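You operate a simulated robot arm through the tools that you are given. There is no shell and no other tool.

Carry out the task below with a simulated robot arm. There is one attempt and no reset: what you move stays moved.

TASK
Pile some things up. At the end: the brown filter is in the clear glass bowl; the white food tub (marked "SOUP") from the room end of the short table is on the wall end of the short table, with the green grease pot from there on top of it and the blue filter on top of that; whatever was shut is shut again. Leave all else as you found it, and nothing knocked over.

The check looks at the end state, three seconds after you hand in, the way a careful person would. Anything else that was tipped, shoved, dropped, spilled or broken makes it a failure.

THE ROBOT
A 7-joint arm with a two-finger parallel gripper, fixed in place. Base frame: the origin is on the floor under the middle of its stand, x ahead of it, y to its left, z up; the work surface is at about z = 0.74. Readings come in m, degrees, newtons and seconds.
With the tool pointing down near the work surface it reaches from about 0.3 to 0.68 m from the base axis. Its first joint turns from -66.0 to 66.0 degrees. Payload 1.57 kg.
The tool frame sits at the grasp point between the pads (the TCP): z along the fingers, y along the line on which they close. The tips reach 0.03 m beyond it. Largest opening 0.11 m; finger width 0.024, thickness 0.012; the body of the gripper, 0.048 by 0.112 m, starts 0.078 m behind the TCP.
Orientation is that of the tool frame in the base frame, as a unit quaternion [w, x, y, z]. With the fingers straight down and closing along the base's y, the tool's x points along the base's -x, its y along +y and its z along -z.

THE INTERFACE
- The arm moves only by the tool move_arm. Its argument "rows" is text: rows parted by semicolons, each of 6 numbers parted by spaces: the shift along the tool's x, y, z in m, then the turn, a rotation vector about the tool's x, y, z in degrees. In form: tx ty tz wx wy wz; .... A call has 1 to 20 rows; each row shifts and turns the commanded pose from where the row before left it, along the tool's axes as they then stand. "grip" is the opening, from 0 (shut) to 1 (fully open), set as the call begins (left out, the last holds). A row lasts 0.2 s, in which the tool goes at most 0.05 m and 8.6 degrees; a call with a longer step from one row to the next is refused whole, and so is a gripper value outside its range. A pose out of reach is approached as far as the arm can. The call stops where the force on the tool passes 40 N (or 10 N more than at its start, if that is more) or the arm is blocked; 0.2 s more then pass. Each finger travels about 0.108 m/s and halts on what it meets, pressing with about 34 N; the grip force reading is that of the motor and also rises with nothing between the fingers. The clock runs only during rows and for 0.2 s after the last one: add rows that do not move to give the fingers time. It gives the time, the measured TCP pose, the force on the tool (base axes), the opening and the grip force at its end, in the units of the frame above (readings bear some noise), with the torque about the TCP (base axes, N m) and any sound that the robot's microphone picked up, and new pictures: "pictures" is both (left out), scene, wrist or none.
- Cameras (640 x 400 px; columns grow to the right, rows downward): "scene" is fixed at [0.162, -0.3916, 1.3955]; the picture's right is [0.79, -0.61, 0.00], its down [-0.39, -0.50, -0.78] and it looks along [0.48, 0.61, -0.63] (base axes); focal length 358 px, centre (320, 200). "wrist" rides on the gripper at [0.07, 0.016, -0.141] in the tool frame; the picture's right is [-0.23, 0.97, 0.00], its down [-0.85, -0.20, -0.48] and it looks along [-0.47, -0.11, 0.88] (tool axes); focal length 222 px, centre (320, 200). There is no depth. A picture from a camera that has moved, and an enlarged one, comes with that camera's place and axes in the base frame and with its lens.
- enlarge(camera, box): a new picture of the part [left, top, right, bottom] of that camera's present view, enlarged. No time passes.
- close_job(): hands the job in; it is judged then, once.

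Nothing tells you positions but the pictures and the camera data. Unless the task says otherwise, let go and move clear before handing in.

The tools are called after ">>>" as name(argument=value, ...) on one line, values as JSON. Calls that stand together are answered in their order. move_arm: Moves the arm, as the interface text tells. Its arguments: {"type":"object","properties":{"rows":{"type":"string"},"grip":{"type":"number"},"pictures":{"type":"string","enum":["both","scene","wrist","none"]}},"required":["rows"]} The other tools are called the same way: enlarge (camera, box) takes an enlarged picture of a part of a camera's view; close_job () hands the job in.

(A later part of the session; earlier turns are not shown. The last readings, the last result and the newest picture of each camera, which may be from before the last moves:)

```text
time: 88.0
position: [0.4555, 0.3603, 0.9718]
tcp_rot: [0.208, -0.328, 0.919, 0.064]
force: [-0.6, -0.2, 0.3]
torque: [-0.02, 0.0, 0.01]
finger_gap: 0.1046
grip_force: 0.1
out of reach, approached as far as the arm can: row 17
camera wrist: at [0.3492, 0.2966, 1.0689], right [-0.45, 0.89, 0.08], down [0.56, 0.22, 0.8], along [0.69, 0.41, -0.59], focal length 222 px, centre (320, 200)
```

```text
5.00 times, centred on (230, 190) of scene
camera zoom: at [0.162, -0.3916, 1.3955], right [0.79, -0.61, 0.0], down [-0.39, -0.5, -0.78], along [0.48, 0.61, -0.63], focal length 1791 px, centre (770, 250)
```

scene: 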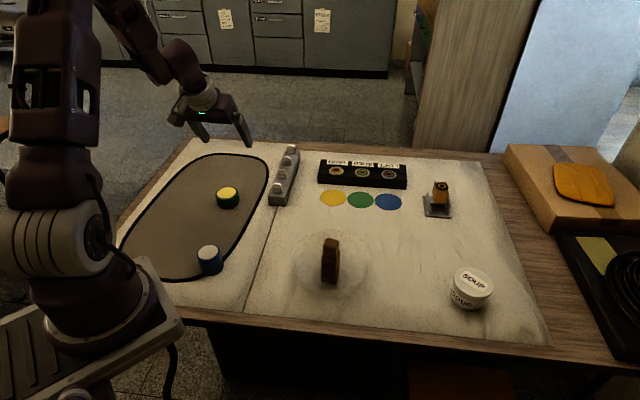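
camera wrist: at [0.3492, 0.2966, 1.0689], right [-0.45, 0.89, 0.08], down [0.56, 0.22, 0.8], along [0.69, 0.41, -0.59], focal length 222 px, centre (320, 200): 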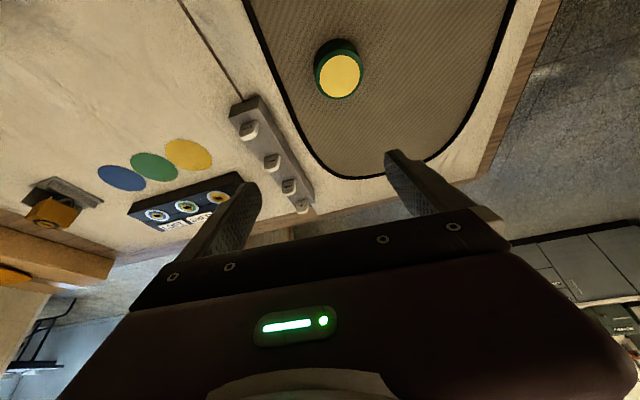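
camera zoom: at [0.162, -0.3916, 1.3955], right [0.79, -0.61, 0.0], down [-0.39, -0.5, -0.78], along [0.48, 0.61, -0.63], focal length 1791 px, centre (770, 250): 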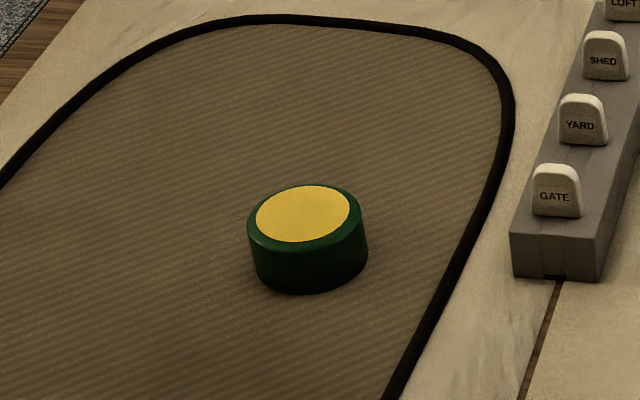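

The last row ran into a joint limit, so the arm stopped short at a 25° tilt. The pot is round, so yaw is free; I'll turn the heading back about 9° at the same spot and see whether the arm gets there.

>>> move_arm(rows="0 0 0 2.273 0 3.937; 0 0 0 2.273 0 3.937; 0 0 0 0 0 0; 0 0 0 0 0 0", pictures="wrist")

```text
time: 89.0
position: [0.4496, 0.3744, 0.9788]
tcp_rot: [0.229, -0.285, 0.929, 0.054]
force: [-0.9, 0.5, 0.8]
torque: [0.0, 0.02, 0.0]
finger_gap: 0.1047
grip_force: 0.1
out of reach, approached as far as the arm can: row 1
camera wrist: at [0.3348, 0.3201, 1.0708], right [-0.37, 0.92, 0.07], down [0.55, 0.16, 0.82], along [0.75, 0.35, -0.57], focal length 222 px, centre (320, 200)
```

wrist: 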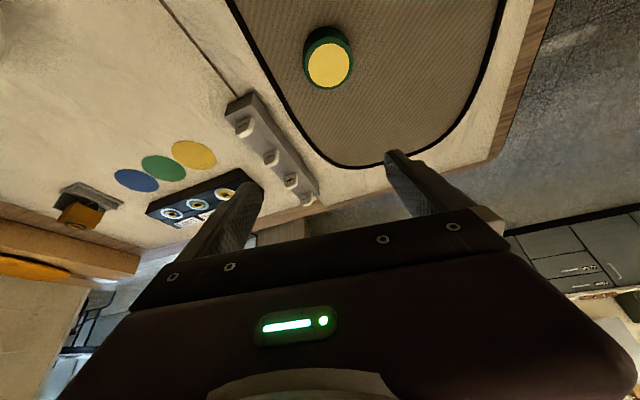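

The arm is still slightly clamped, with a small roll error. I'll command a clean 30° tilt with the heading turned to 15° and shift back toward the pot.

>>> move_arm(rows="0 0 0 2.48 -0.84 5.74; 0 0 0 2.48 -0.84 5.74; 0 0 0 2.48 -0.84 5.74; 0.0088 0.0266 -0.005 0 0 0; 0 0 0 0 0 0; 0 0 0 0 0 0")

>>> enlarge(camera="wrist", box=[200, 0, 440, 160])

```text
time: 90.4
position: [0.4331, 0.3977, 0.9783]
tcp_rot: [0.256, -0.127, 0.958, 0.035]
force: [-0.4, 0.2, -0.2]
torque: [0.01, 0.0, 0.05]
finger_gap: 0.1045
grip_force: 0.1
camera wrist: at [0.3033, 0.3793, 1.0651], right [-0.06, 0.99, 0.11], down [0.54, -0.06, 0.84], along [0.84, 0.11, -0.53], focal length 222 px, centre (320, 200)
```

scene: 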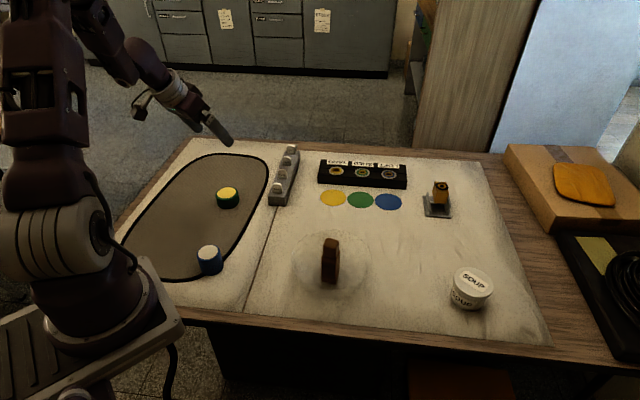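
wrist: 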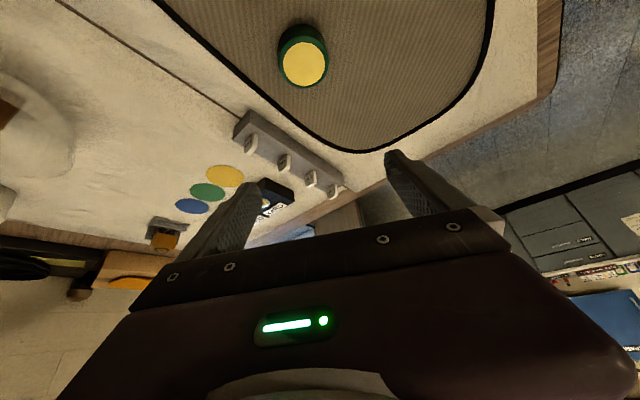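

```text
2.50 times, centred on (320, 80) of wrist
camera zoom: at [0.3033, 0.3793, 1.0651], right [-0.06, 0.99, 0.11], down [0.54, -0.06, 0.84], along [0.84, 0.11, -0.53], focal length 555 px, centre (320, 500)
```

zoom: 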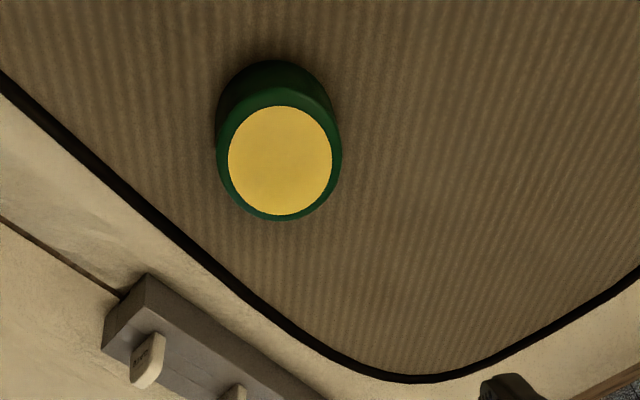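

The pose is clean now: 30° tilt, heading 15°, and the pot is within 2 mm of plan. I'll descend so the fingertips stay about 6 mm above the mat.

>>> move_arm(rows="-0.0013 0 0.0008 0 0 0; 0.02 0 0.03464 0 0 0; 0.02 0 0.03464 0 0 0; 0.02 0 0.03464 0 0 0; 0.0175 0 0.0303 0 0 0; 0 0 0 0 0 0")

>>> enlarge(camera="scene", box=[180, 140, 300, 230])

```text
time: 91.8
position: [0.4355, 0.3965, 0.8228]
tcp_rot: [0.256, -0.126, 0.958, 0.034]
force: [0.5, -0.5, 0.9]
torque: [-0.03, 0.0, 0.02]
finger_gap: 0.1045
grip_force: 0.0
camera wrist: at [0.3061, 0.3775, 0.9094], right [-0.06, 0.99, 0.11], down [0.54, -0.06, 0.84], along [0.84, 0.11, -0.53], focal length 222 px, centre (320, 200)
```

scene: 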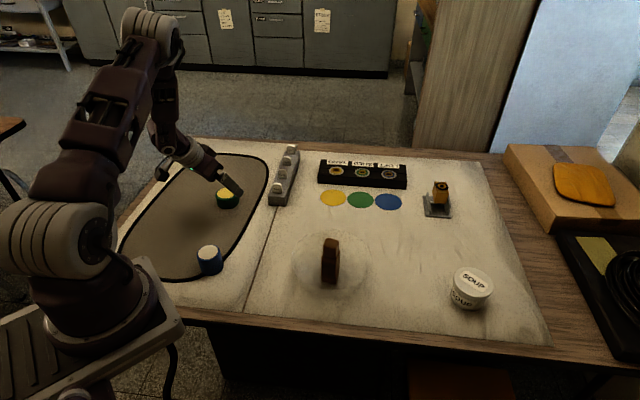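
wrist: 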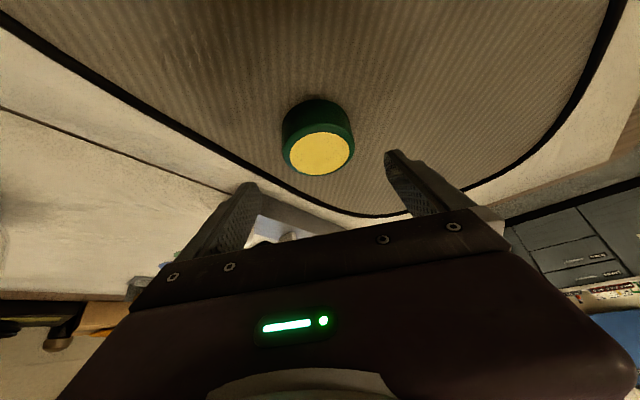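

```text
4.44 times, centred on (240, 185) of scene
camera zoom: at [0.162, -0.3916, 1.3955], right [0.79, -0.61, 0.0], down [-0.39, -0.5, -0.78], along [0.48, 0.61, -0.63], focal length 1592 px, centre (676, 267)
```

zoom: 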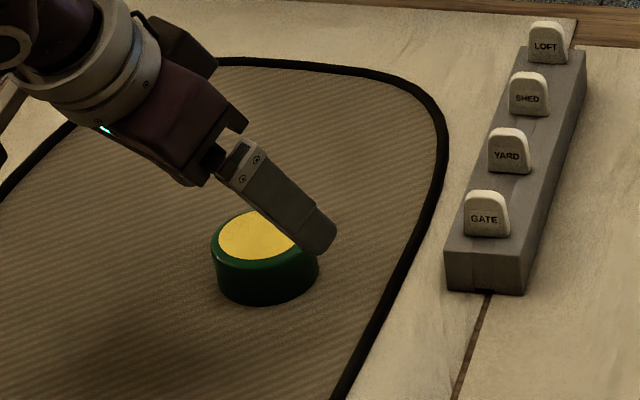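

Alignment is within about 1 mm. Going down the last 42 mm, then closing.

>>> move_arm(rows="0.015 0 0.026 0 0 0; 0.0055 0 0.0095 0 0 0; 0 0 0 0 0 0; 0 0 0 0 0 0")

>>> enlarge(camera="scene", box=[190, 160, 270, 220])

>>> enlarge(camera="wrist", box=[200, 100, 440, 260])

```text
time: 92.8
position: [0.435, 0.3961, 0.783]
tcp_rot: [0.255, -0.128, 0.958, 0.034]
force: [0.7, 0.2, -0.3]
torque: [0.02, 0.01, -0.03]
finger_gap: 0.1045
grip_force: 0.0
camera wrist: at [0.3064, 0.3782, 0.8689], right [-0.06, 0.99, 0.11], down [0.54, -0.06, 0.84], along [0.84, 0.11, -0.53], focal length 222 px, centre (320, 200)
```

scene: 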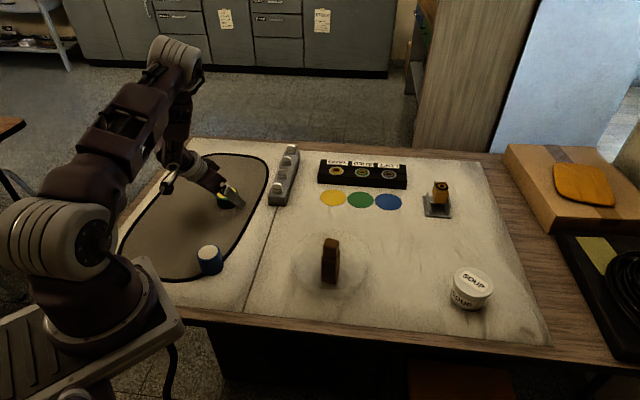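
wrist: 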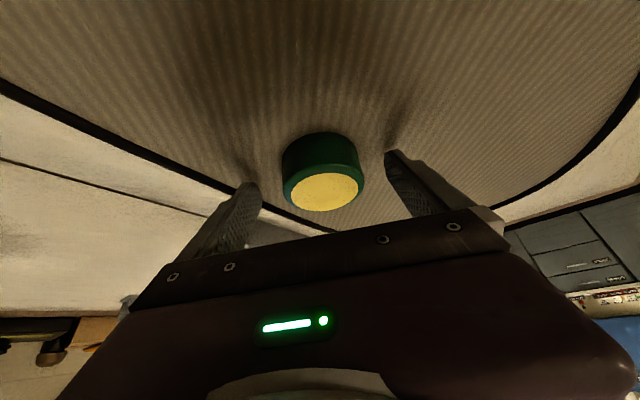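

```text
6.67 times, centred on (230, 190) of scene
camera zoom: at [0.162, -0.3916, 1.3955], right [0.79, -0.61, 0.0], down [-0.39, -0.5, -0.78], along [0.48, 0.61, -0.63], focal length 2388 px, centre (920, 267)
```

zoom: 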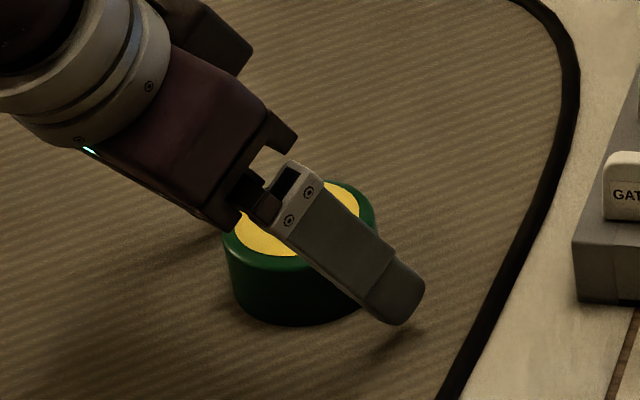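

```text
2.50 times, centred on (320, 180) of wrist
camera zoom: at [0.3064, 0.3782, 0.8689], right [-0.06, 0.99, 0.11], down [0.54, -0.06, 0.84], along [0.84, 0.11, -0.53], focal length 555 px, centre (320, 250)
```

zoom: 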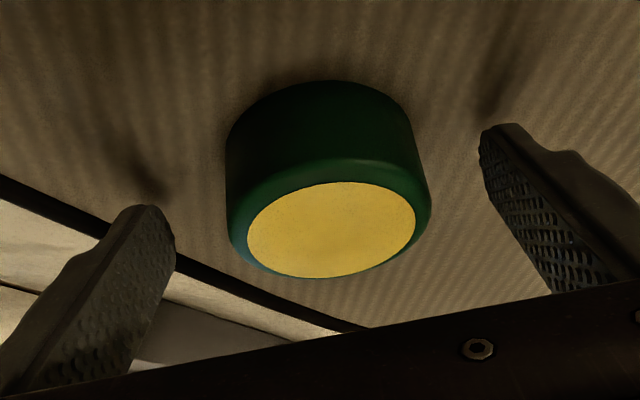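

The fingers straddle the pot with the tips just above the mat. Closing.

>>> move_arm(rows="0 0 0 0 0 0; 0 0 0 0 0 0; 0 0 0 0 0 0; 0 0 0 0 0 0", grip=0)

>>> enlarge(camera="wrist", box=[200, 100, 440, 260])

>>> enlarge(camera="scene", box=[190, 160, 270, 220])

```text
time: 93.8
position: [0.4352, 0.3967, 0.7825]
tcp_rot: [0.256, -0.126, 0.958, 0.033]
force: [0.2, -0.8, 3.7]
torque: [-0.08, -0.05, 0.0]
finger_gap: 0.0618
grip_force: 34.1
camera wrist: at [0.3064, 0.3783, 0.8691], right [-0.06, 0.99, 0.11], down [0.54, -0.06, 0.84], along [0.84, 0.11, -0.53], focal length 222 px, centre (320, 200)
```

scene: 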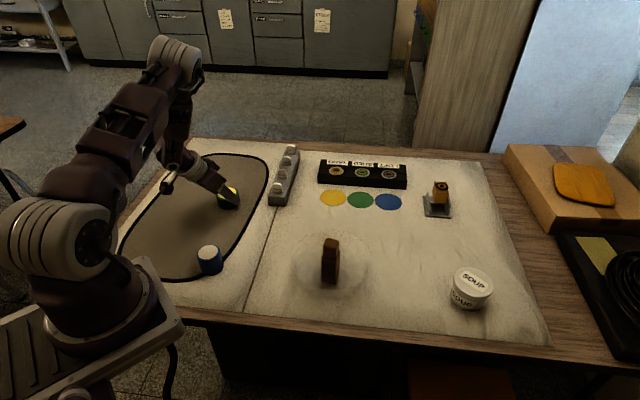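
wrist: 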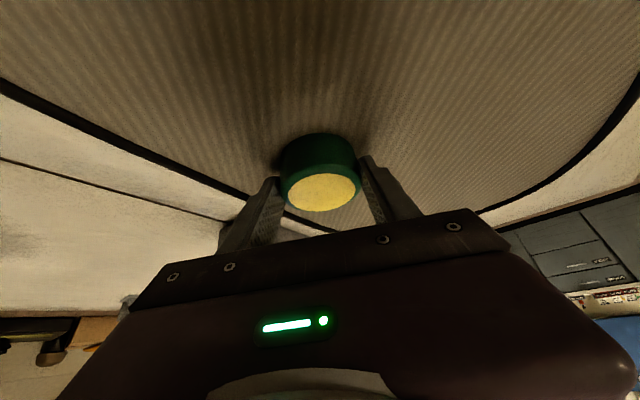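

```text
2.50 times, centred on (320, 180) of wrist
camera zoom: at [0.3064, 0.3783, 0.8691], right [-0.06, 0.99, 0.11], down [0.54, -0.06, 0.84], along [0.84, 0.11, -0.53], focal length 555 px, centre (320, 250)
```

zoom: 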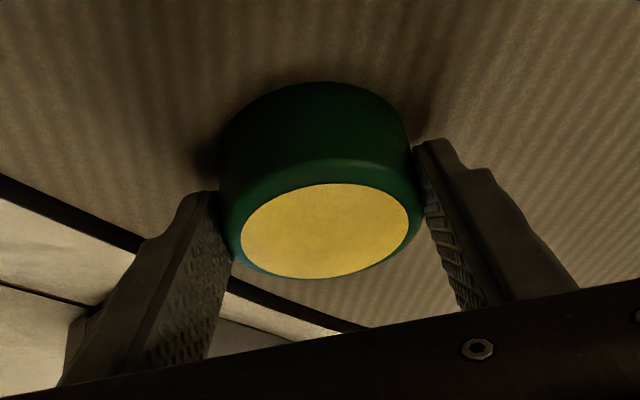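

```text
6.67 times, centred on (230, 190) of scene
camera zoom: at [0.1619, -0.3916, 1.3955], right [0.79, -0.61, 0.0], down [-0.39, -0.5, -0.78], along [0.48, 0.61, -0.63], focal length 2388 px, centre (920, 267)
```

zoom: 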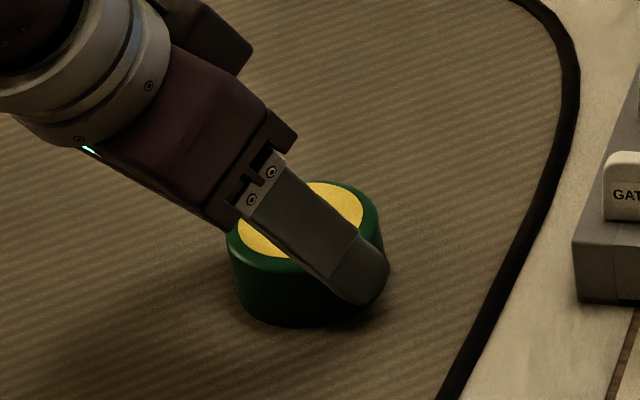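

Gripped at 61.8 mm. Lifting slightly to check that the pot is held level.

>>> move_arm(rows="-0.005 0 -0.00866 0 0 0; -0.01 0 -0.01732 0 0 0; -0.01 0 -0.01732 0 0 0; 0 0 0 0 0 0; 0 0 0 0 0 0")

>>> enlarge(camera="wrist", box=[200, 100, 440, 260])

>>> enlarge(camera="scene", box=[190, 150, 270, 220])

```text
time: 95.0
position: [0.4344, 0.3982, 0.8327]
tcp_rot: [0.256, -0.127, 0.958, 0.034]
force: [-0.3, -0.3, -1.5]
torque: [0.01, 0.02, -0.03]
finger_gap: 0.062
grip_force: 34.2
camera wrist: at [0.305, 0.3787, 0.9192], right [-0.06, 0.99, 0.11], down [0.54, -0.06, 0.84], along [0.84, 0.11, -0.53], focal length 222 px, centre (320, 200)
```

scene: 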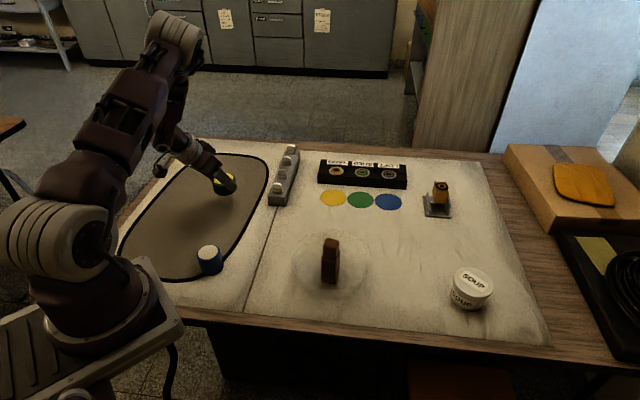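
wrist: 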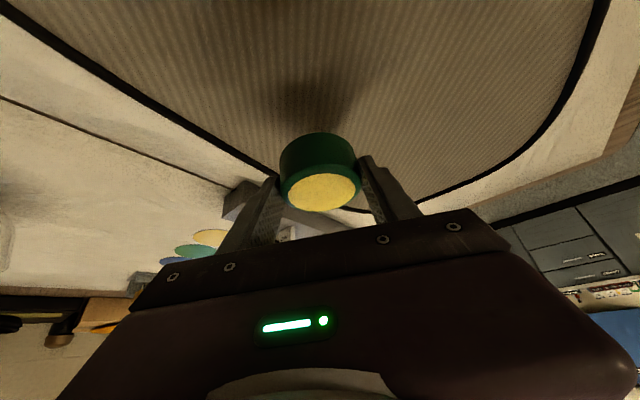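

```text
2.50 times, centred on (320, 180) of wrist
camera zoom: at [0.305, 0.3787, 0.9192], right [-0.06, 0.99, 0.11], down [0.54, -0.06, 0.84], along [0.84, 0.11, -0.53], focal length 555 px, centre (320, 250)
```

zoom: 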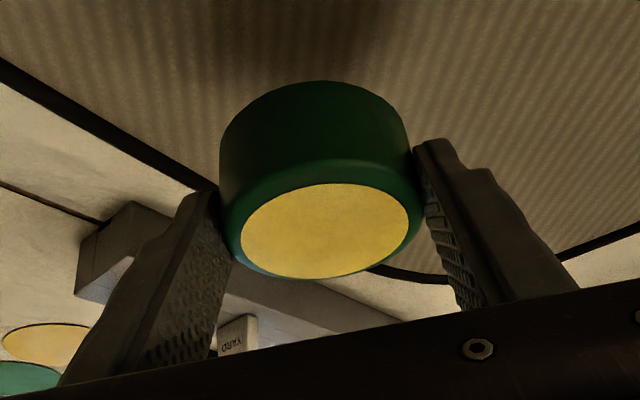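

```text
5.71 times, centred on (230, 185) of scene
camera zoom: at [0.162, -0.3916, 1.3955], right [0.79, -0.61, 0.0], down [-0.39, -0.5, -0.78], along [0.48, 0.61, -0.63], focal length 2047 px, centre (834, 286)
```

zoom: 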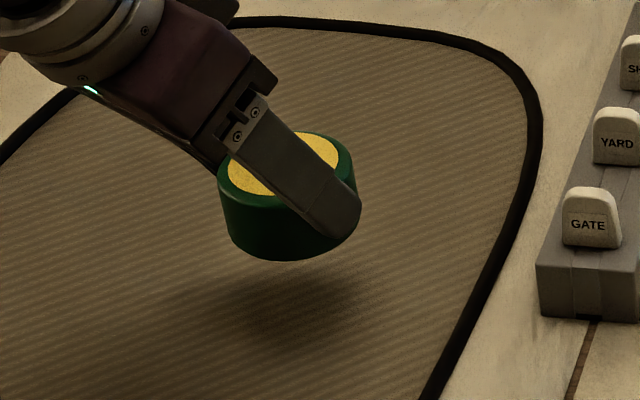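

The pot is held securely and level. I'll raise it and carry it over to the tub, easing the heading to −17° on the way.

>>> move_arm(rows="-0.017 0 -0.02944 0 0 0; -0.017 0 -0.02944 0 0 0; -0.017 0 -0.02944 0 0 0; -0.017 0 -0.02944 0 0 0; -0.017 0 -0.02944 0 0 0; -0.00515 -0.04664 0.00298 1.1429 0 1.9794; -0.00675 -0.04637 0.0039 1.1429 0 1.9794; -0.00835 -0.04602 0.00482 1.1429 0 1.9794; -0.00993 -0.0456 0.00574 1.1429 0 1.9794; -0.0115 -0.04511 0.00664 1.1429 0 1.9794; -0.01305 -0.04454 0.00754 1.1429 0 1.9794; -0.01457 -0.0439 0.00842 1.1429 0 1.9794; -0.01608 -0.0432 0.00929 1.1429 0 1.9794; -0.01755 -0.04242 0.01014 1.1429 0 1.9794; -0.01901 -0.04158 0.01098 1.1429 0 1.9794; -0.02044 -0.04067 0.0118 1.1429 0 1.9794; -0.02182 -0.03969 0.0126 1.1429 0 1.9794; -0.02318 -0.03866 0.01339 1.1429 0 1.9794; -0.02449 -0.03757 0.01414 1.1429 0 1.9794; 0 0 0 0 0 0")

>>> enlarge(camera="wrist", box=[200, 0, 440, 220])

>>> enlarge(camera="scene", box=[420, 160, 560, 330])

```text
time: 99.2
position: [0.6809, -0.2128, 1.0004]
tcp_rot: [0.256, 0.143, 0.955, -0.038]
force: [-0.2, 0.2, -2.0]
torque: [0.03, 0.01, 0.01]
finger_gap: 0.062
grip_force: 33.9
camera wrist: at [0.5619, -0.1584, 1.0874], right [0.47, 0.87, 0.11], down [0.42, -0.34, 0.84], along [0.77, -0.35, -0.53], focal length 222 px, centre (320, 200)
```

scene: 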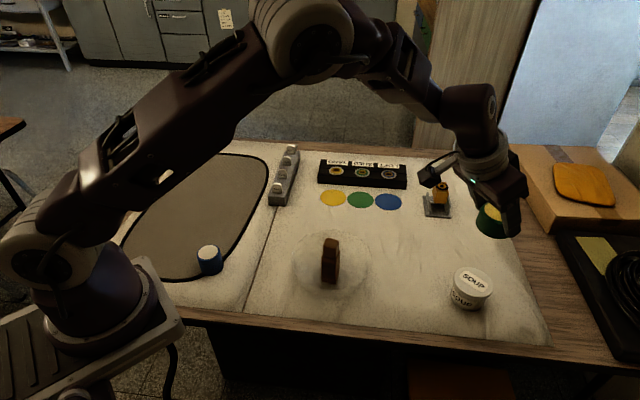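
wrist: 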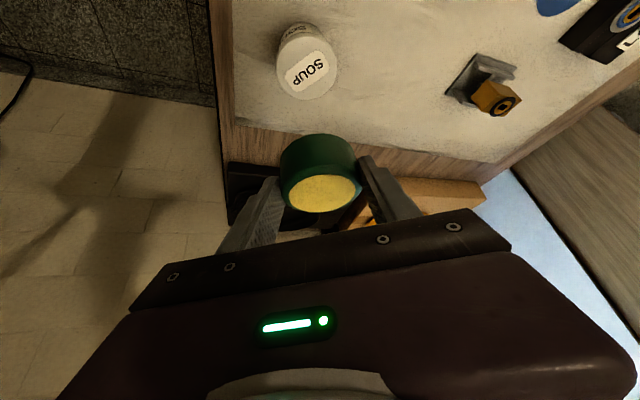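

```text
1.82 times, centred on (320, 110) of wrist
camera zoom: at [0.5619, -0.1584, 1.0874], right [0.47, 0.87, 0.11], down [0.42, -0.34, 0.84], along [0.77, -0.35, -0.53], focal length 404 px, centre (320, 364)
```

zoom: 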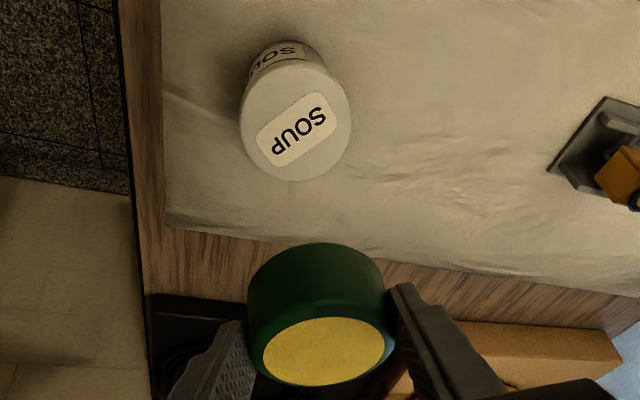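

```text
2.35 times, centred on (490, 245) of scene
camera zoom: at [0.162, -0.3916, 1.3955], right [0.79, -0.61, 0.0], down [-0.39, -0.5, -0.78], along [0.48, 0.61, -0.63], focal length 843 px, centre (-80, 94)
```

zoom: 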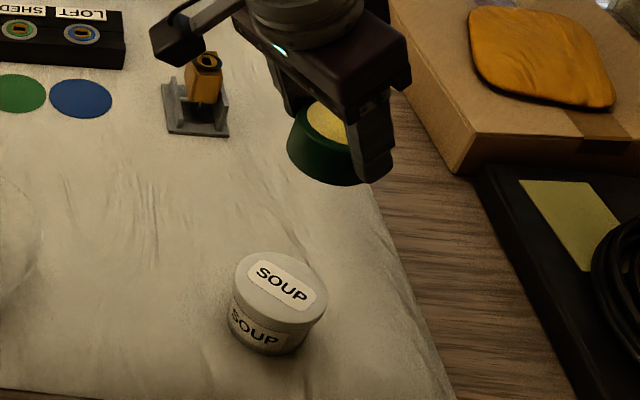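

The pot is about 3 mm off the lid's centre in each direction. I'll correct that while descending to roughly 2 cm above the lid.

>>> move_arm(rows="-0.0026 0.003 0.0015 0 0 0; 0.02 0 0.03464 0 0 0; 0.02 0 0.03464 0 0 0; 0.02 0 0.03464 0 0 0; 0.011 0 0.01905 0 0 0; 0 0 0 0 0 0; 0 0 0 0 0 0")

>>> enlarge(camera="wrist", box=[220, 70, 420, 240])

>>> enlarge(camera="scene", box=[420, 220, 530, 330])

```text
time: 100.8
position: [0.6872, -0.2103, 0.8592]
tcp_rot: [0.256, 0.142, 0.956, -0.038]
force: [-0.2, -0.1, -1.3]
torque: [-0.05, 0.01, 0.0]
finger_gap: 0.062
grip_force: 33.7
camera wrist: at [0.5678, -0.1559, 0.9458], right [0.47, 0.87, 0.11], down [0.42, -0.34, 0.84], along [0.77, -0.35, -0.53], focal length 222 px, centre (320, 200)
```

scene: 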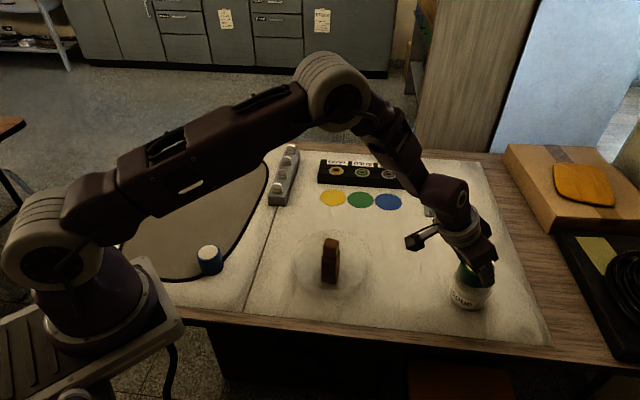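
wrist: 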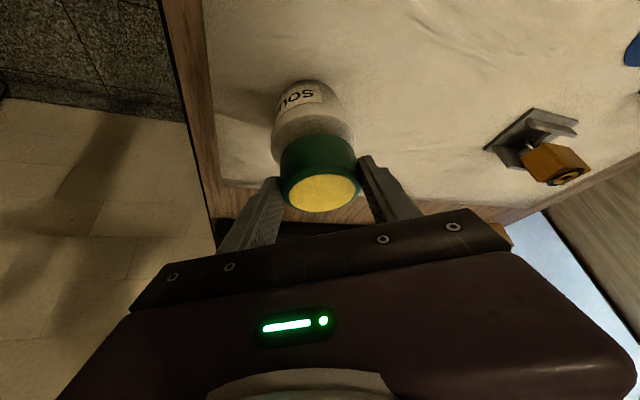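

```text
2.35 times, centred on (320, 155) of wrist
camera zoom: at [0.5678, -0.1559, 0.9458], right [0.47, 0.87, 0.11], down [0.42, -0.34, 0.84], along [0.77, -0.35, -0.53], focal length 523 px, centre (320, 306)
```

zoom: 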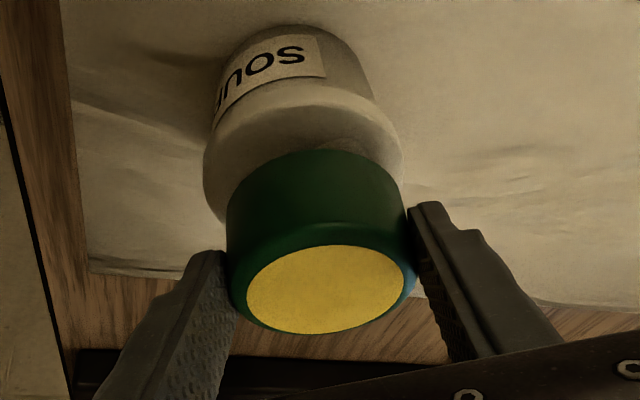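

```text
3.64 times, centred on (475, 275) of scene
camera zoom: at [0.162, -0.3916, 1.3955], right [0.79, -0.61, 0.0], down [-0.39, -0.5, -0.78], along [0.48, 0.61, -0.63], focal length 1303 px, centre (-244, -73)
```

zoom: 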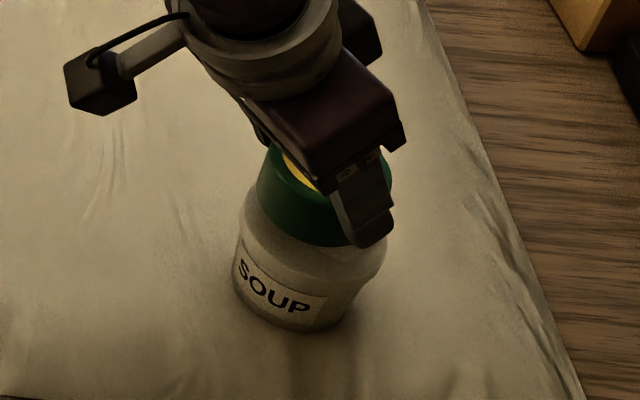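

The pot is centred over the lid to within about 3 mm. I'll make a small correction and lower toward contact.

>>> move_arm(rows="-0.0017 -0.002 0.001 0 0 0; 0.004 0 0.00693 0 0 0; 0.0025 0 0.00433 0 0 0; 0 0 0 0 0 0", pictures="none")

>>> move_arm(rows="0.001 0 0.00173 0 0 0; 0.001 0 0.00173 0 0 0; 0 0 0 0 0 0", pictures="scene")

>>> enlarge(camera="scene", box=[430, 240, 520, 320])

```text
time: 101.8
position: [0.6885, -0.2109, 0.8479]
tcp_rot: [0.256, 0.142, 0.955, -0.039]
force: [0.0, 0.0, -0.9]
torque: [0.04, -0.02, -0.01]
finger_gap: 0.0619
grip_force: 34.1
```

```text
time: 102.6
position: [0.6883, -0.2107, 0.845]
tcp_rot: [0.255, 0.143, 0.955, -0.038]
force: [-0.2, -0.1, -0.1]
torque: [0.04, 0.02, -0.02]
finger_gap: 0.062
grip_force: 33.6
```

scene: 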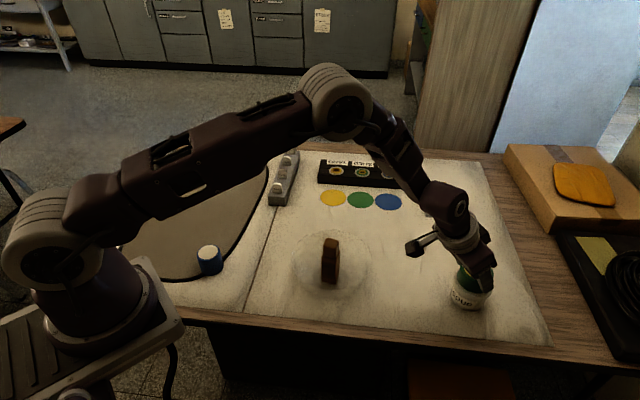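

```text
5.00 times, centred on (475, 280) of scene
camera zoom: at [0.162, -0.3916, 1.3955], right [0.79, -0.61, 0.0], down [-0.39, -0.5, -0.78], along [0.48, 0.61, -0.63], focal length 1791 px, centre (-455, -200)
```

zoom: 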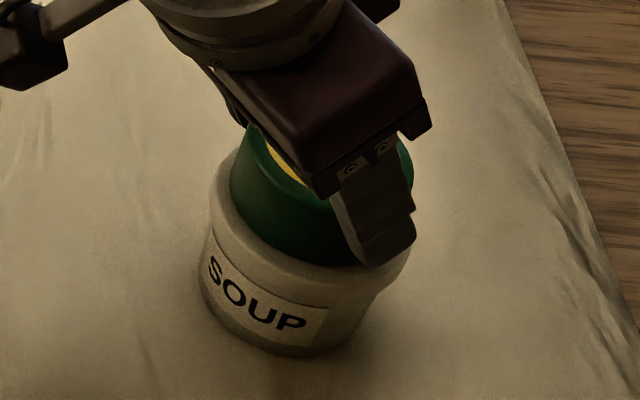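

It's well centred and close to the lid. I'll continue in small steps.

>>> move_arm(rows="0.001 0 0.00173 0 0 0; 0.0005 0 0.00087 0 0 0; 0 0 0 0 0 0", pictures="none")

>>> move_arm(rows="0.0005 0 0.00087 0 0 0; 0 0 0 0 0 0", pictures="none")

```text
time: 103.4
position: [0.6896, -0.2118, 0.8435]
tcp_rot: [0.259, 0.142, 0.955, -0.038]
force: [-3.5, 1.6, 28.7]
torque: [0.05, 0.01, -0.03]
finger_gap: 0.0619
grip_force: 33.7
```

```text
time: 104.0
position: [0.6889, -0.2118, 0.8422]
tcp_rot: [0.257, 0.142, 0.955, -0.039]
force: [2.6, -3.4, 29.7]
torque: [-0.25, -0.64, -0.01]
finger_gap: 0.0621
grip_force: 34.2
```

Contact at about 29 N, so the pot is seated on the lid. I'll take off the press, open the fingers, and check before moving.

>>> move_arm(rows="-0.001 0 -0.00173 0 0 0; 0 0 0 0 0 0", pictures="none")

>>> move_arm(rows="0 0 0 0 0 0; 0 0 0 0 0 0; 0 0 0 0 0 0", grip=0.85)

>>> enlarge(camera="scene", box=[430, 240, 520, 320])

```text
time: 104.6
position: [0.6884, -0.2107, 0.8412]
tcp_rot: [0.255, 0.142, 0.956, -0.037]
force: [4.9, -2.1, 16.7]
torque: [-0.28, -0.83, -0.04]
finger_gap: 0.0621
grip_force: 34.2
```

```text
time: 105.4
position: [0.6885, -0.2115, 0.8417]
tcp_rot: [0.256, 0.142, 0.956, -0.038]
force: [0.9, -0.4, -0.8]
torque: [0.01, -0.01, -0.02]
finger_gap: 0.0931
grip_force: 0.1
camera wrist: at [0.5697, -0.1576, 0.928], right [0.47, 0.87, 0.11], down [0.42, -0.34, 0.84], along [0.77, -0.35, -0.53], focal length 222 px, centre (320, 200)
```

scene: 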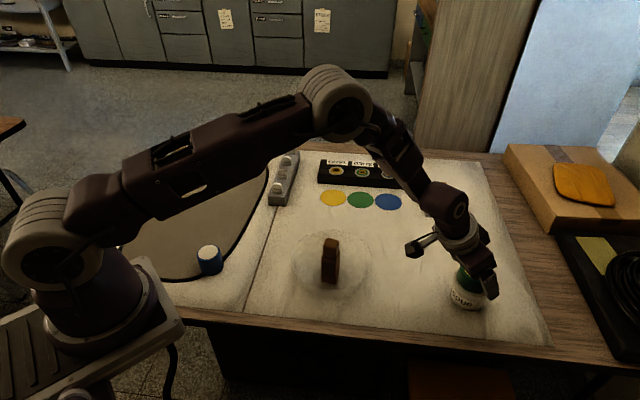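
wrist: 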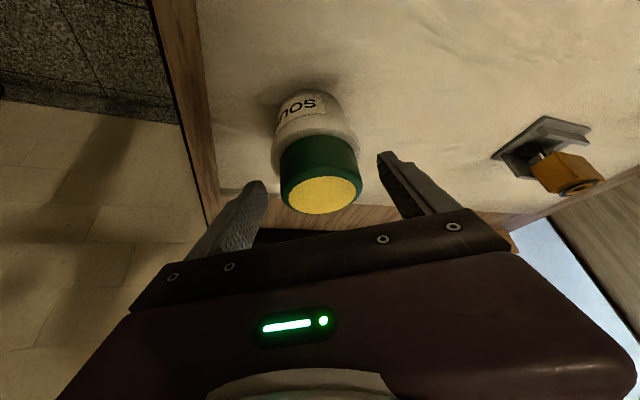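

```text
5.00 times, centred on (475, 280) of scene
camera zoom: at [0.162, -0.3916, 1.3955], right [0.79, -0.61, 0.0], down [-0.39, -0.5, -0.78], along [0.48, 0.61, -0.63], focal length 1791 px, centre (-455, -200)
```

zoom: 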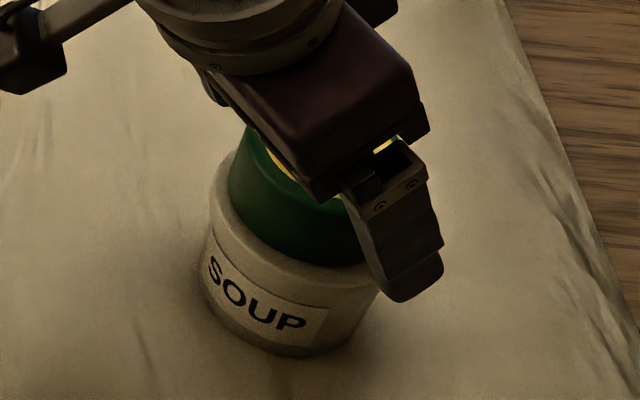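

Released cleanly. Rising straight up to inspect.

>>> move_arm(rows="-0.005 0 -0.00866 0 0 0; -0.01 0 -0.01732 0 0 0; -0.0175 0 -0.0303 0 0 0; -0.0175 0 -0.0303 0 0 0; -0.0175 0 -0.0303 0 0 0; -0.0175 0 -0.0303 0 0 0; 0 0 0 0 0 0; 0 0 0 0 0 0")

>>> enlarge(camera="scene", box=[430, 230, 520, 320])

>>> enlarge(camera="wrist", box=[200, 0, 440, 160])

```text
time: 107.2
position: [0.6894, -0.2106, 1.0088]
tcp_rot: [0.256, 0.142, 0.956, -0.038]
force: [-0.5, 0.3, -0.1]
torque: [-0.01, -0.01, -0.04]
finger_gap: 0.0935
grip_force: 0.0
camera wrist: at [0.5706, -0.1573, 1.0952], right [0.47, 0.87, 0.11], down [0.42, -0.34, 0.84], along [0.77, -0.35, -0.53], focal length 222 px, centre (320, 200)
```

scene: 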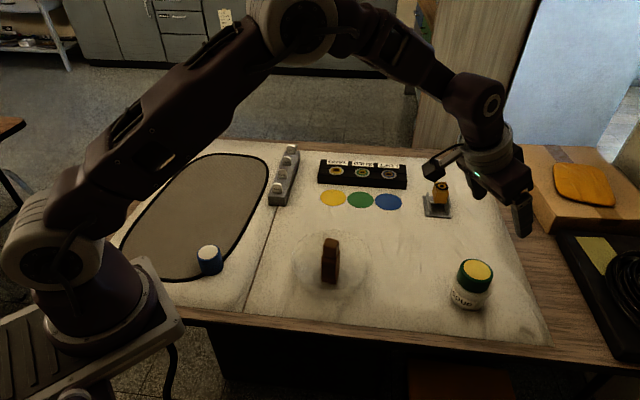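
wrist: 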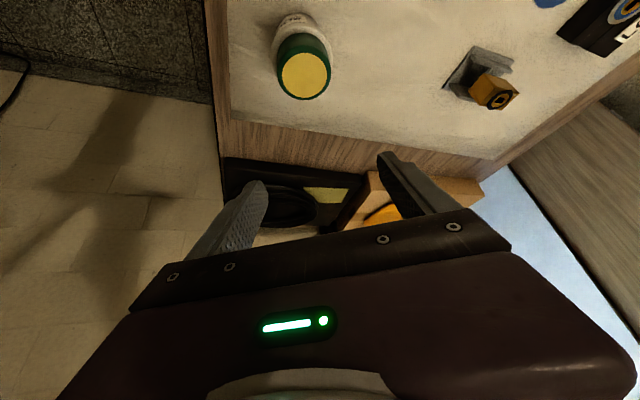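

```text
4.44 times, centred on (475, 275) of scene
camera zoom: at [0.162, -0.3916, 1.3955], right [0.79, -0.61, 0.0], down [-0.39, -0.5, -0.78], along [0.48, 0.61, -0.63], focal length 1592 px, centre (-369, -133)
```

zoom: 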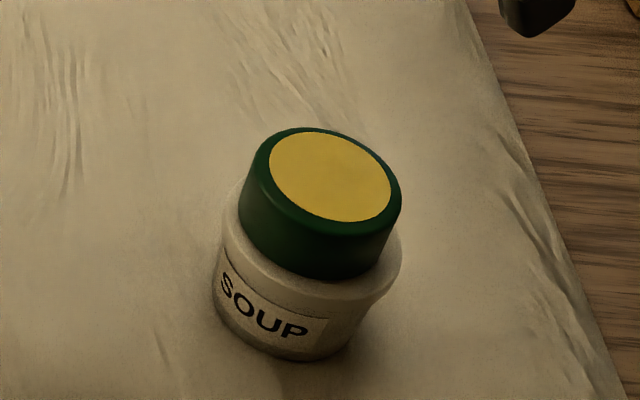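

```text
2.50 times, centred on (320, 80) of wrist
camera zoom: at [0.5706, -0.1573, 1.0952], right [0.47, 0.87, 0.11], down [0.42, -0.34, 0.84], along [0.77, -0.35, -0.53], focal length 555 px, centre (320, 500)
```

zoom: 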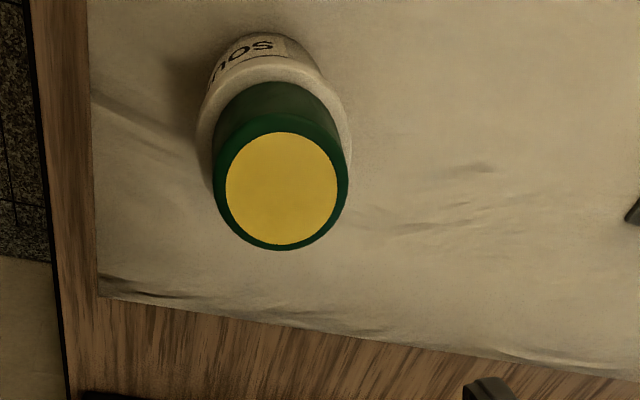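

The green pot sits centred and stable on the tub. Now the blue filter, near (0.303, 0.201), which is close to the base. I'll use the same 30° tilt but turn the heading to −40° so the wrist isn't pushed in toward the base.

>>> move_arm(rows="0.03287 0.02171 -0.01898 0.8846 0 1.532; 0.03344 0.02053 -0.01931 0.8846 0 1.532; 0.03397 0.01932 -0.01962 0.8846 0 1.532; 0.03447 0.0181 -0.0199 0.8846 0 1.532; 0.03493 0.01687 -0.02017 0.8846 0 1.532; 0.03537 0.01561 -0.02042 0.8846 0 1.532; 0.03577 0.01434 -0.02066 0.8846 0 1.532; 0.03614 0.01307 -0.02087 0.8846 0 1.532; 0.03648 0.01178 -0.02106 0.8846 0 1.532; 0.03677 0.01047 -0.02123 0.8846 0 1.532; 0.03703 0.00915 -0.02138 0.8846 0 1.532; 0.03726 0.00783 -0.02151 0.8846 0 1.532; 0.03745 0.00649 -0.02162 0.8846 0 1.532; 0 0 0 0 0 0; 0 0 0 0 0 0", grip=0.85)

>>> enlarge(camera="wrist", box=[200, 0, 440, 160])

```text
time: 110.4
position: [0.456, 0.0626, 0.9988]
tcp_rot: [0.233, 0.247, 0.94, 0.032]
force: [0.3, 0.3, -0.8]
torque: [0.0, 0.0, 0.0]
finger_gap: 0.0934
grip_force: 0.0
out of reach, approached as far as the arm can: row 8, 9, 10, 11, 12, 13
camera wrist: at [0.3464, 0.1189, 1.0965], right [0.61, 0.74, 0.27], down [0.35, -0.56, 0.75], along [0.71, -0.37, -0.6], focal length 222 px, centre (320, 200)
```

scene: 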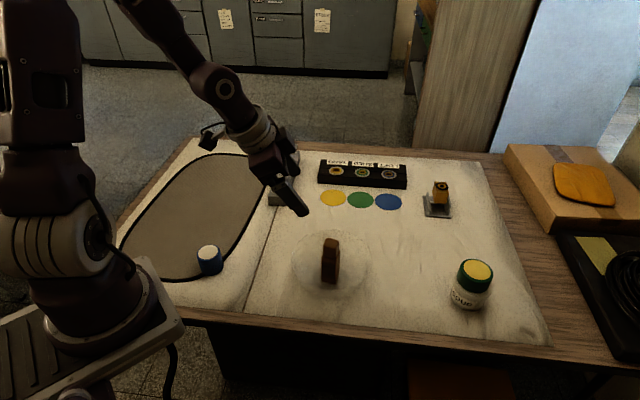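
wrist: 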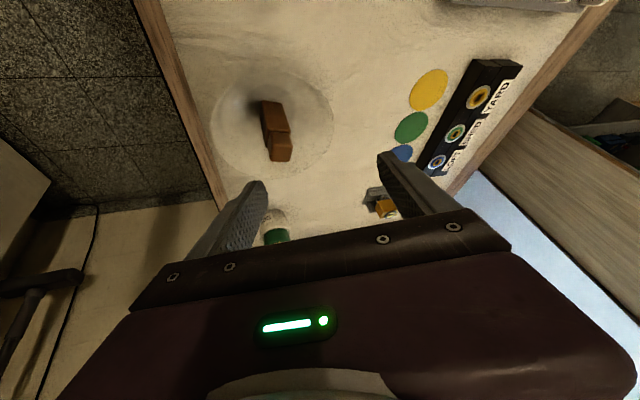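

```text
2.50 times, centred on (320, 80) of wrist
camera zoom: at [0.3464, 0.1189, 1.0965], right [0.61, 0.74, 0.27], down [0.35, -0.56, 0.75], along [0.71, -0.37, -0.6], focal length 555 px, centre (320, 500)
```

zoom: 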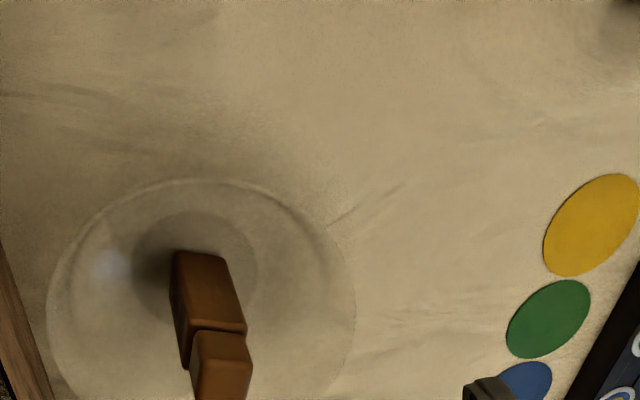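

That combination of tilt and heading is out of reach near the base. Instead I'll pick the blue filter with the tool straight down, set it where the tub was, and regrasp it there with the tilt. First I'll return to a tool-down pose above it.

>>> move_arm(rows="0 0 0 0.748 5.45 -5.78; 0 0 0 0.748 5.45 -5.78; 0 0 0 0.748 5.45 -5.78; 0 0 0 0.748 5.45 -5.78; 0 0 0 0.748 5.45 -5.78; 0 0 0 0 0 0", pictures="none")

>>> move_arm(rows="0.0306 0.0276 0 0 0 0; 0.0306 0.0276 0 0 0 0; 0.0306 0.0276 0 0 0 0; 0.0306 0.0276 0 0 0 0; 0.0306 0.0276 0 0 0 0; 0 0 0 0 0 0; 0 0 0 0 0 0")

>>> enlarge(camera="wrist", box=[240, 80, 400, 200])

```text
time: 111.8
position: [0.4337, 0.072, 1.0076]
tcp_rot: [-0.014, 0.02, 0.999, -0.024]
force: [0.0, 0.3, -0.1]
torque: [0.0, -0.02, -0.03]
finger_gap: 0.0935
grip_force: 0.1
```

```text
time: 113.4
position: [0.2846, 0.2153, 1.0055]
tcp_rot: [-0.013, 0.021, 0.999, -0.024]
force: [-0.3, -0.2, 0.7]
torque: [0.01, -0.01, -0.01]
finger_gap: 0.0937
grip_force: 0.0
camera wrist: at [0.2206, 0.2424, 1.1464], right [0.27, 0.96, -0.05], down [0.86, -0.21, 0.47], along [0.44, -0.17, -0.88], focal length 222 px, centre (320, 200)
```

scene: 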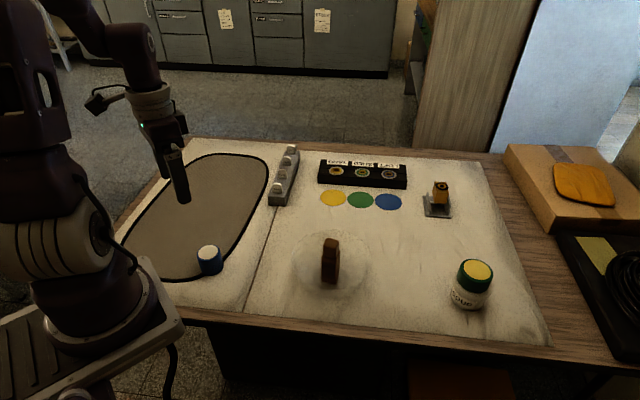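
wrist: 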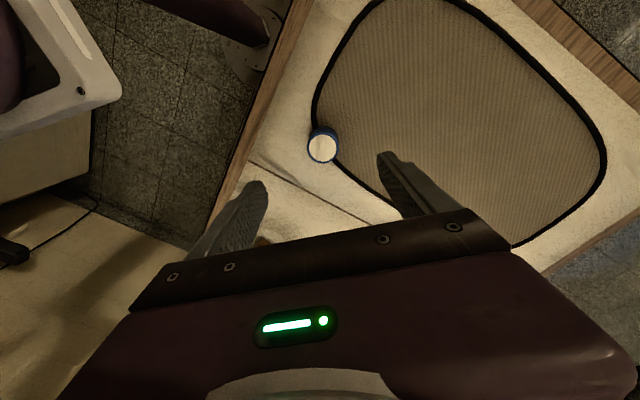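

```text
3.33 times, centred on (320, 140) of wrist
camera zoom: at [0.2206, 0.2424, 1.1464], right [0.27, 0.96, -0.05], down [0.86, -0.21, 0.47], along [0.44, -0.17, -0.88], focal length 740 px, centre (320, 400)
```

zoom: 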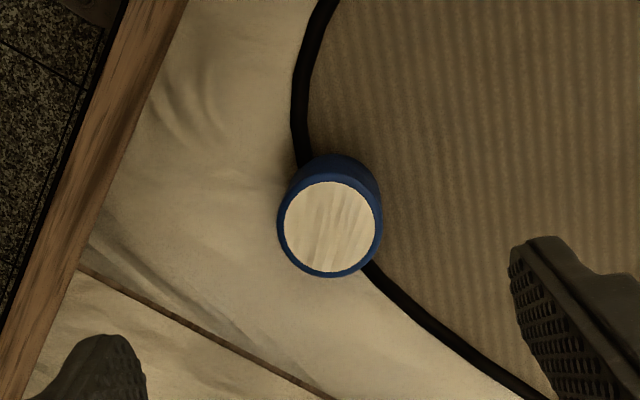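

The blue filter measures at (0.306, 0.204), about 50 mm across. I'll true up the orientation and centre over it.

>>> move_arm(rows="0 0 0 -2.75 -1.49 -2.41; -0.0214 -0.0113 0 0 0 0; 0 0 0.03 0 0 0; 0 0 0 0 0 0; 0 0 0 0 0 0", pictures="wrist")

>>> enlarge(camera="wrist", box=[240, 80, 400, 200])

```text
time: 114.6
position: [0.3066, 0.2026, 0.9743]
tcp_rot: [0.0, -0.001, 1.0, 0.0]
force: [0.3, 0.0, -0.4]
torque: [-0.02, -0.02, 0.0]
finger_gap: 0.0935
grip_force: 0.1
camera wrist: at [0.2385, 0.2188, 1.1154], right [0.23, 0.97, 0.0], down [0.86, -0.2, 0.48], along [0.47, -0.11, -0.88], focal length 222 px, centre (320, 200)
```

wrist: 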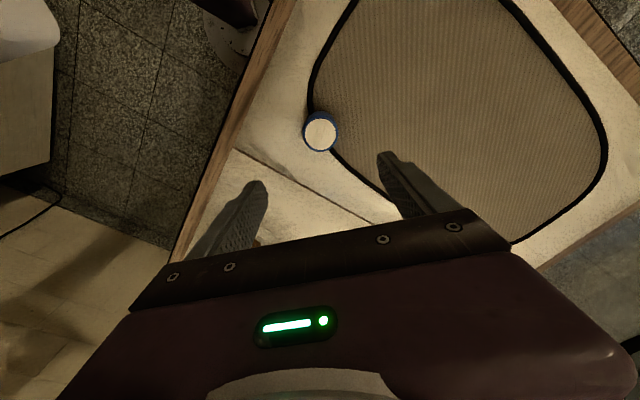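

```text
3.33 times, centred on (320, 140) of wrist
camera zoom: at [0.2385, 0.2188, 1.1154], right [0.23, 0.97, 0.0], down [0.86, -0.2, 0.48], along [0.47, -0.11, -0.88], focal length 740 px, centre (320, 400)
```

zoom: 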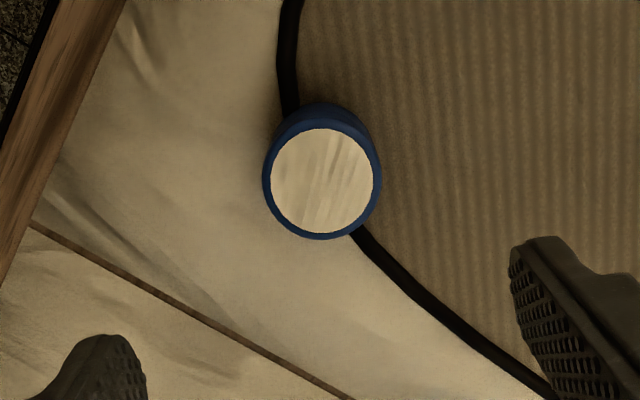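

Centred to within 3 mm. Descending around the blue filter.

>>> move_arm(rows="0.002 0 0 0 0 0; 0 0 0.04 0 0 0; 0 0 0.04 0 0 0; 0 0 0.04 0 0 0; 0 0 0.04 0 0 0; 0 0 0.025 0 0 0; 0 0 0.007 0 0 0; 0 0 0 0 0 0")

>>> enlarge(camera="scene", box=[160, 200, 280, 300])

```text
time: 116.4
position: [0.3056, 0.2041, 0.7835]
tcp_rot: [0.0, -0.001, 1.0, 0.001]
force: [0.0, -0.2, -0.5]
torque: [0.0, -0.01, 0.0]
finger_gap: 0.0937
grip_force: 0.1
camera wrist: at [0.2366, 0.2206, 0.9236], right [0.23, 0.97, 0.0], down [0.86, -0.2, 0.48], along [0.47, -0.11, -0.88], focal length 222 px, centre (320, 200)
```

scene: 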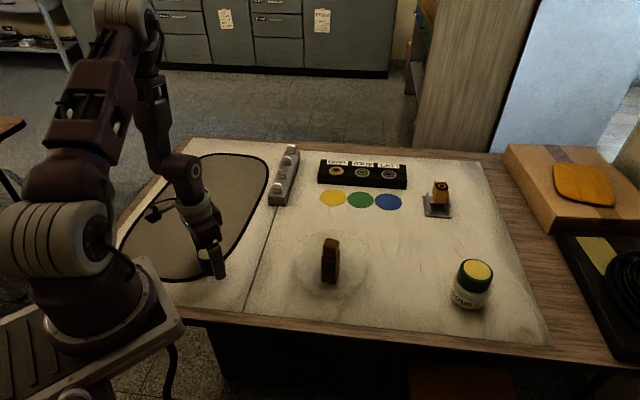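
wrist: 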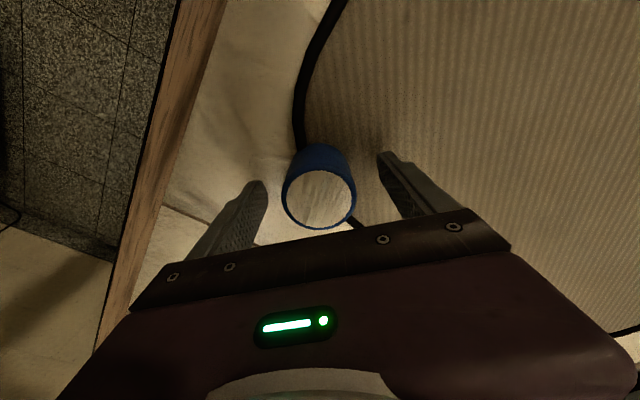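

```text
4.00 times, centred on (220, 250) of scene
camera zoom: at [0.162, -0.3916, 1.3955], right [0.79, -0.61, 0.0], down [-0.39, -0.5, -0.78], along [0.48, 0.61, -0.63], focal length 1433 px, centre (720, 0)
```

zoom: 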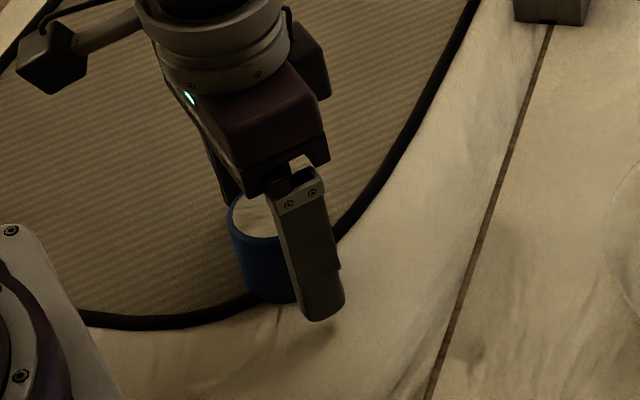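

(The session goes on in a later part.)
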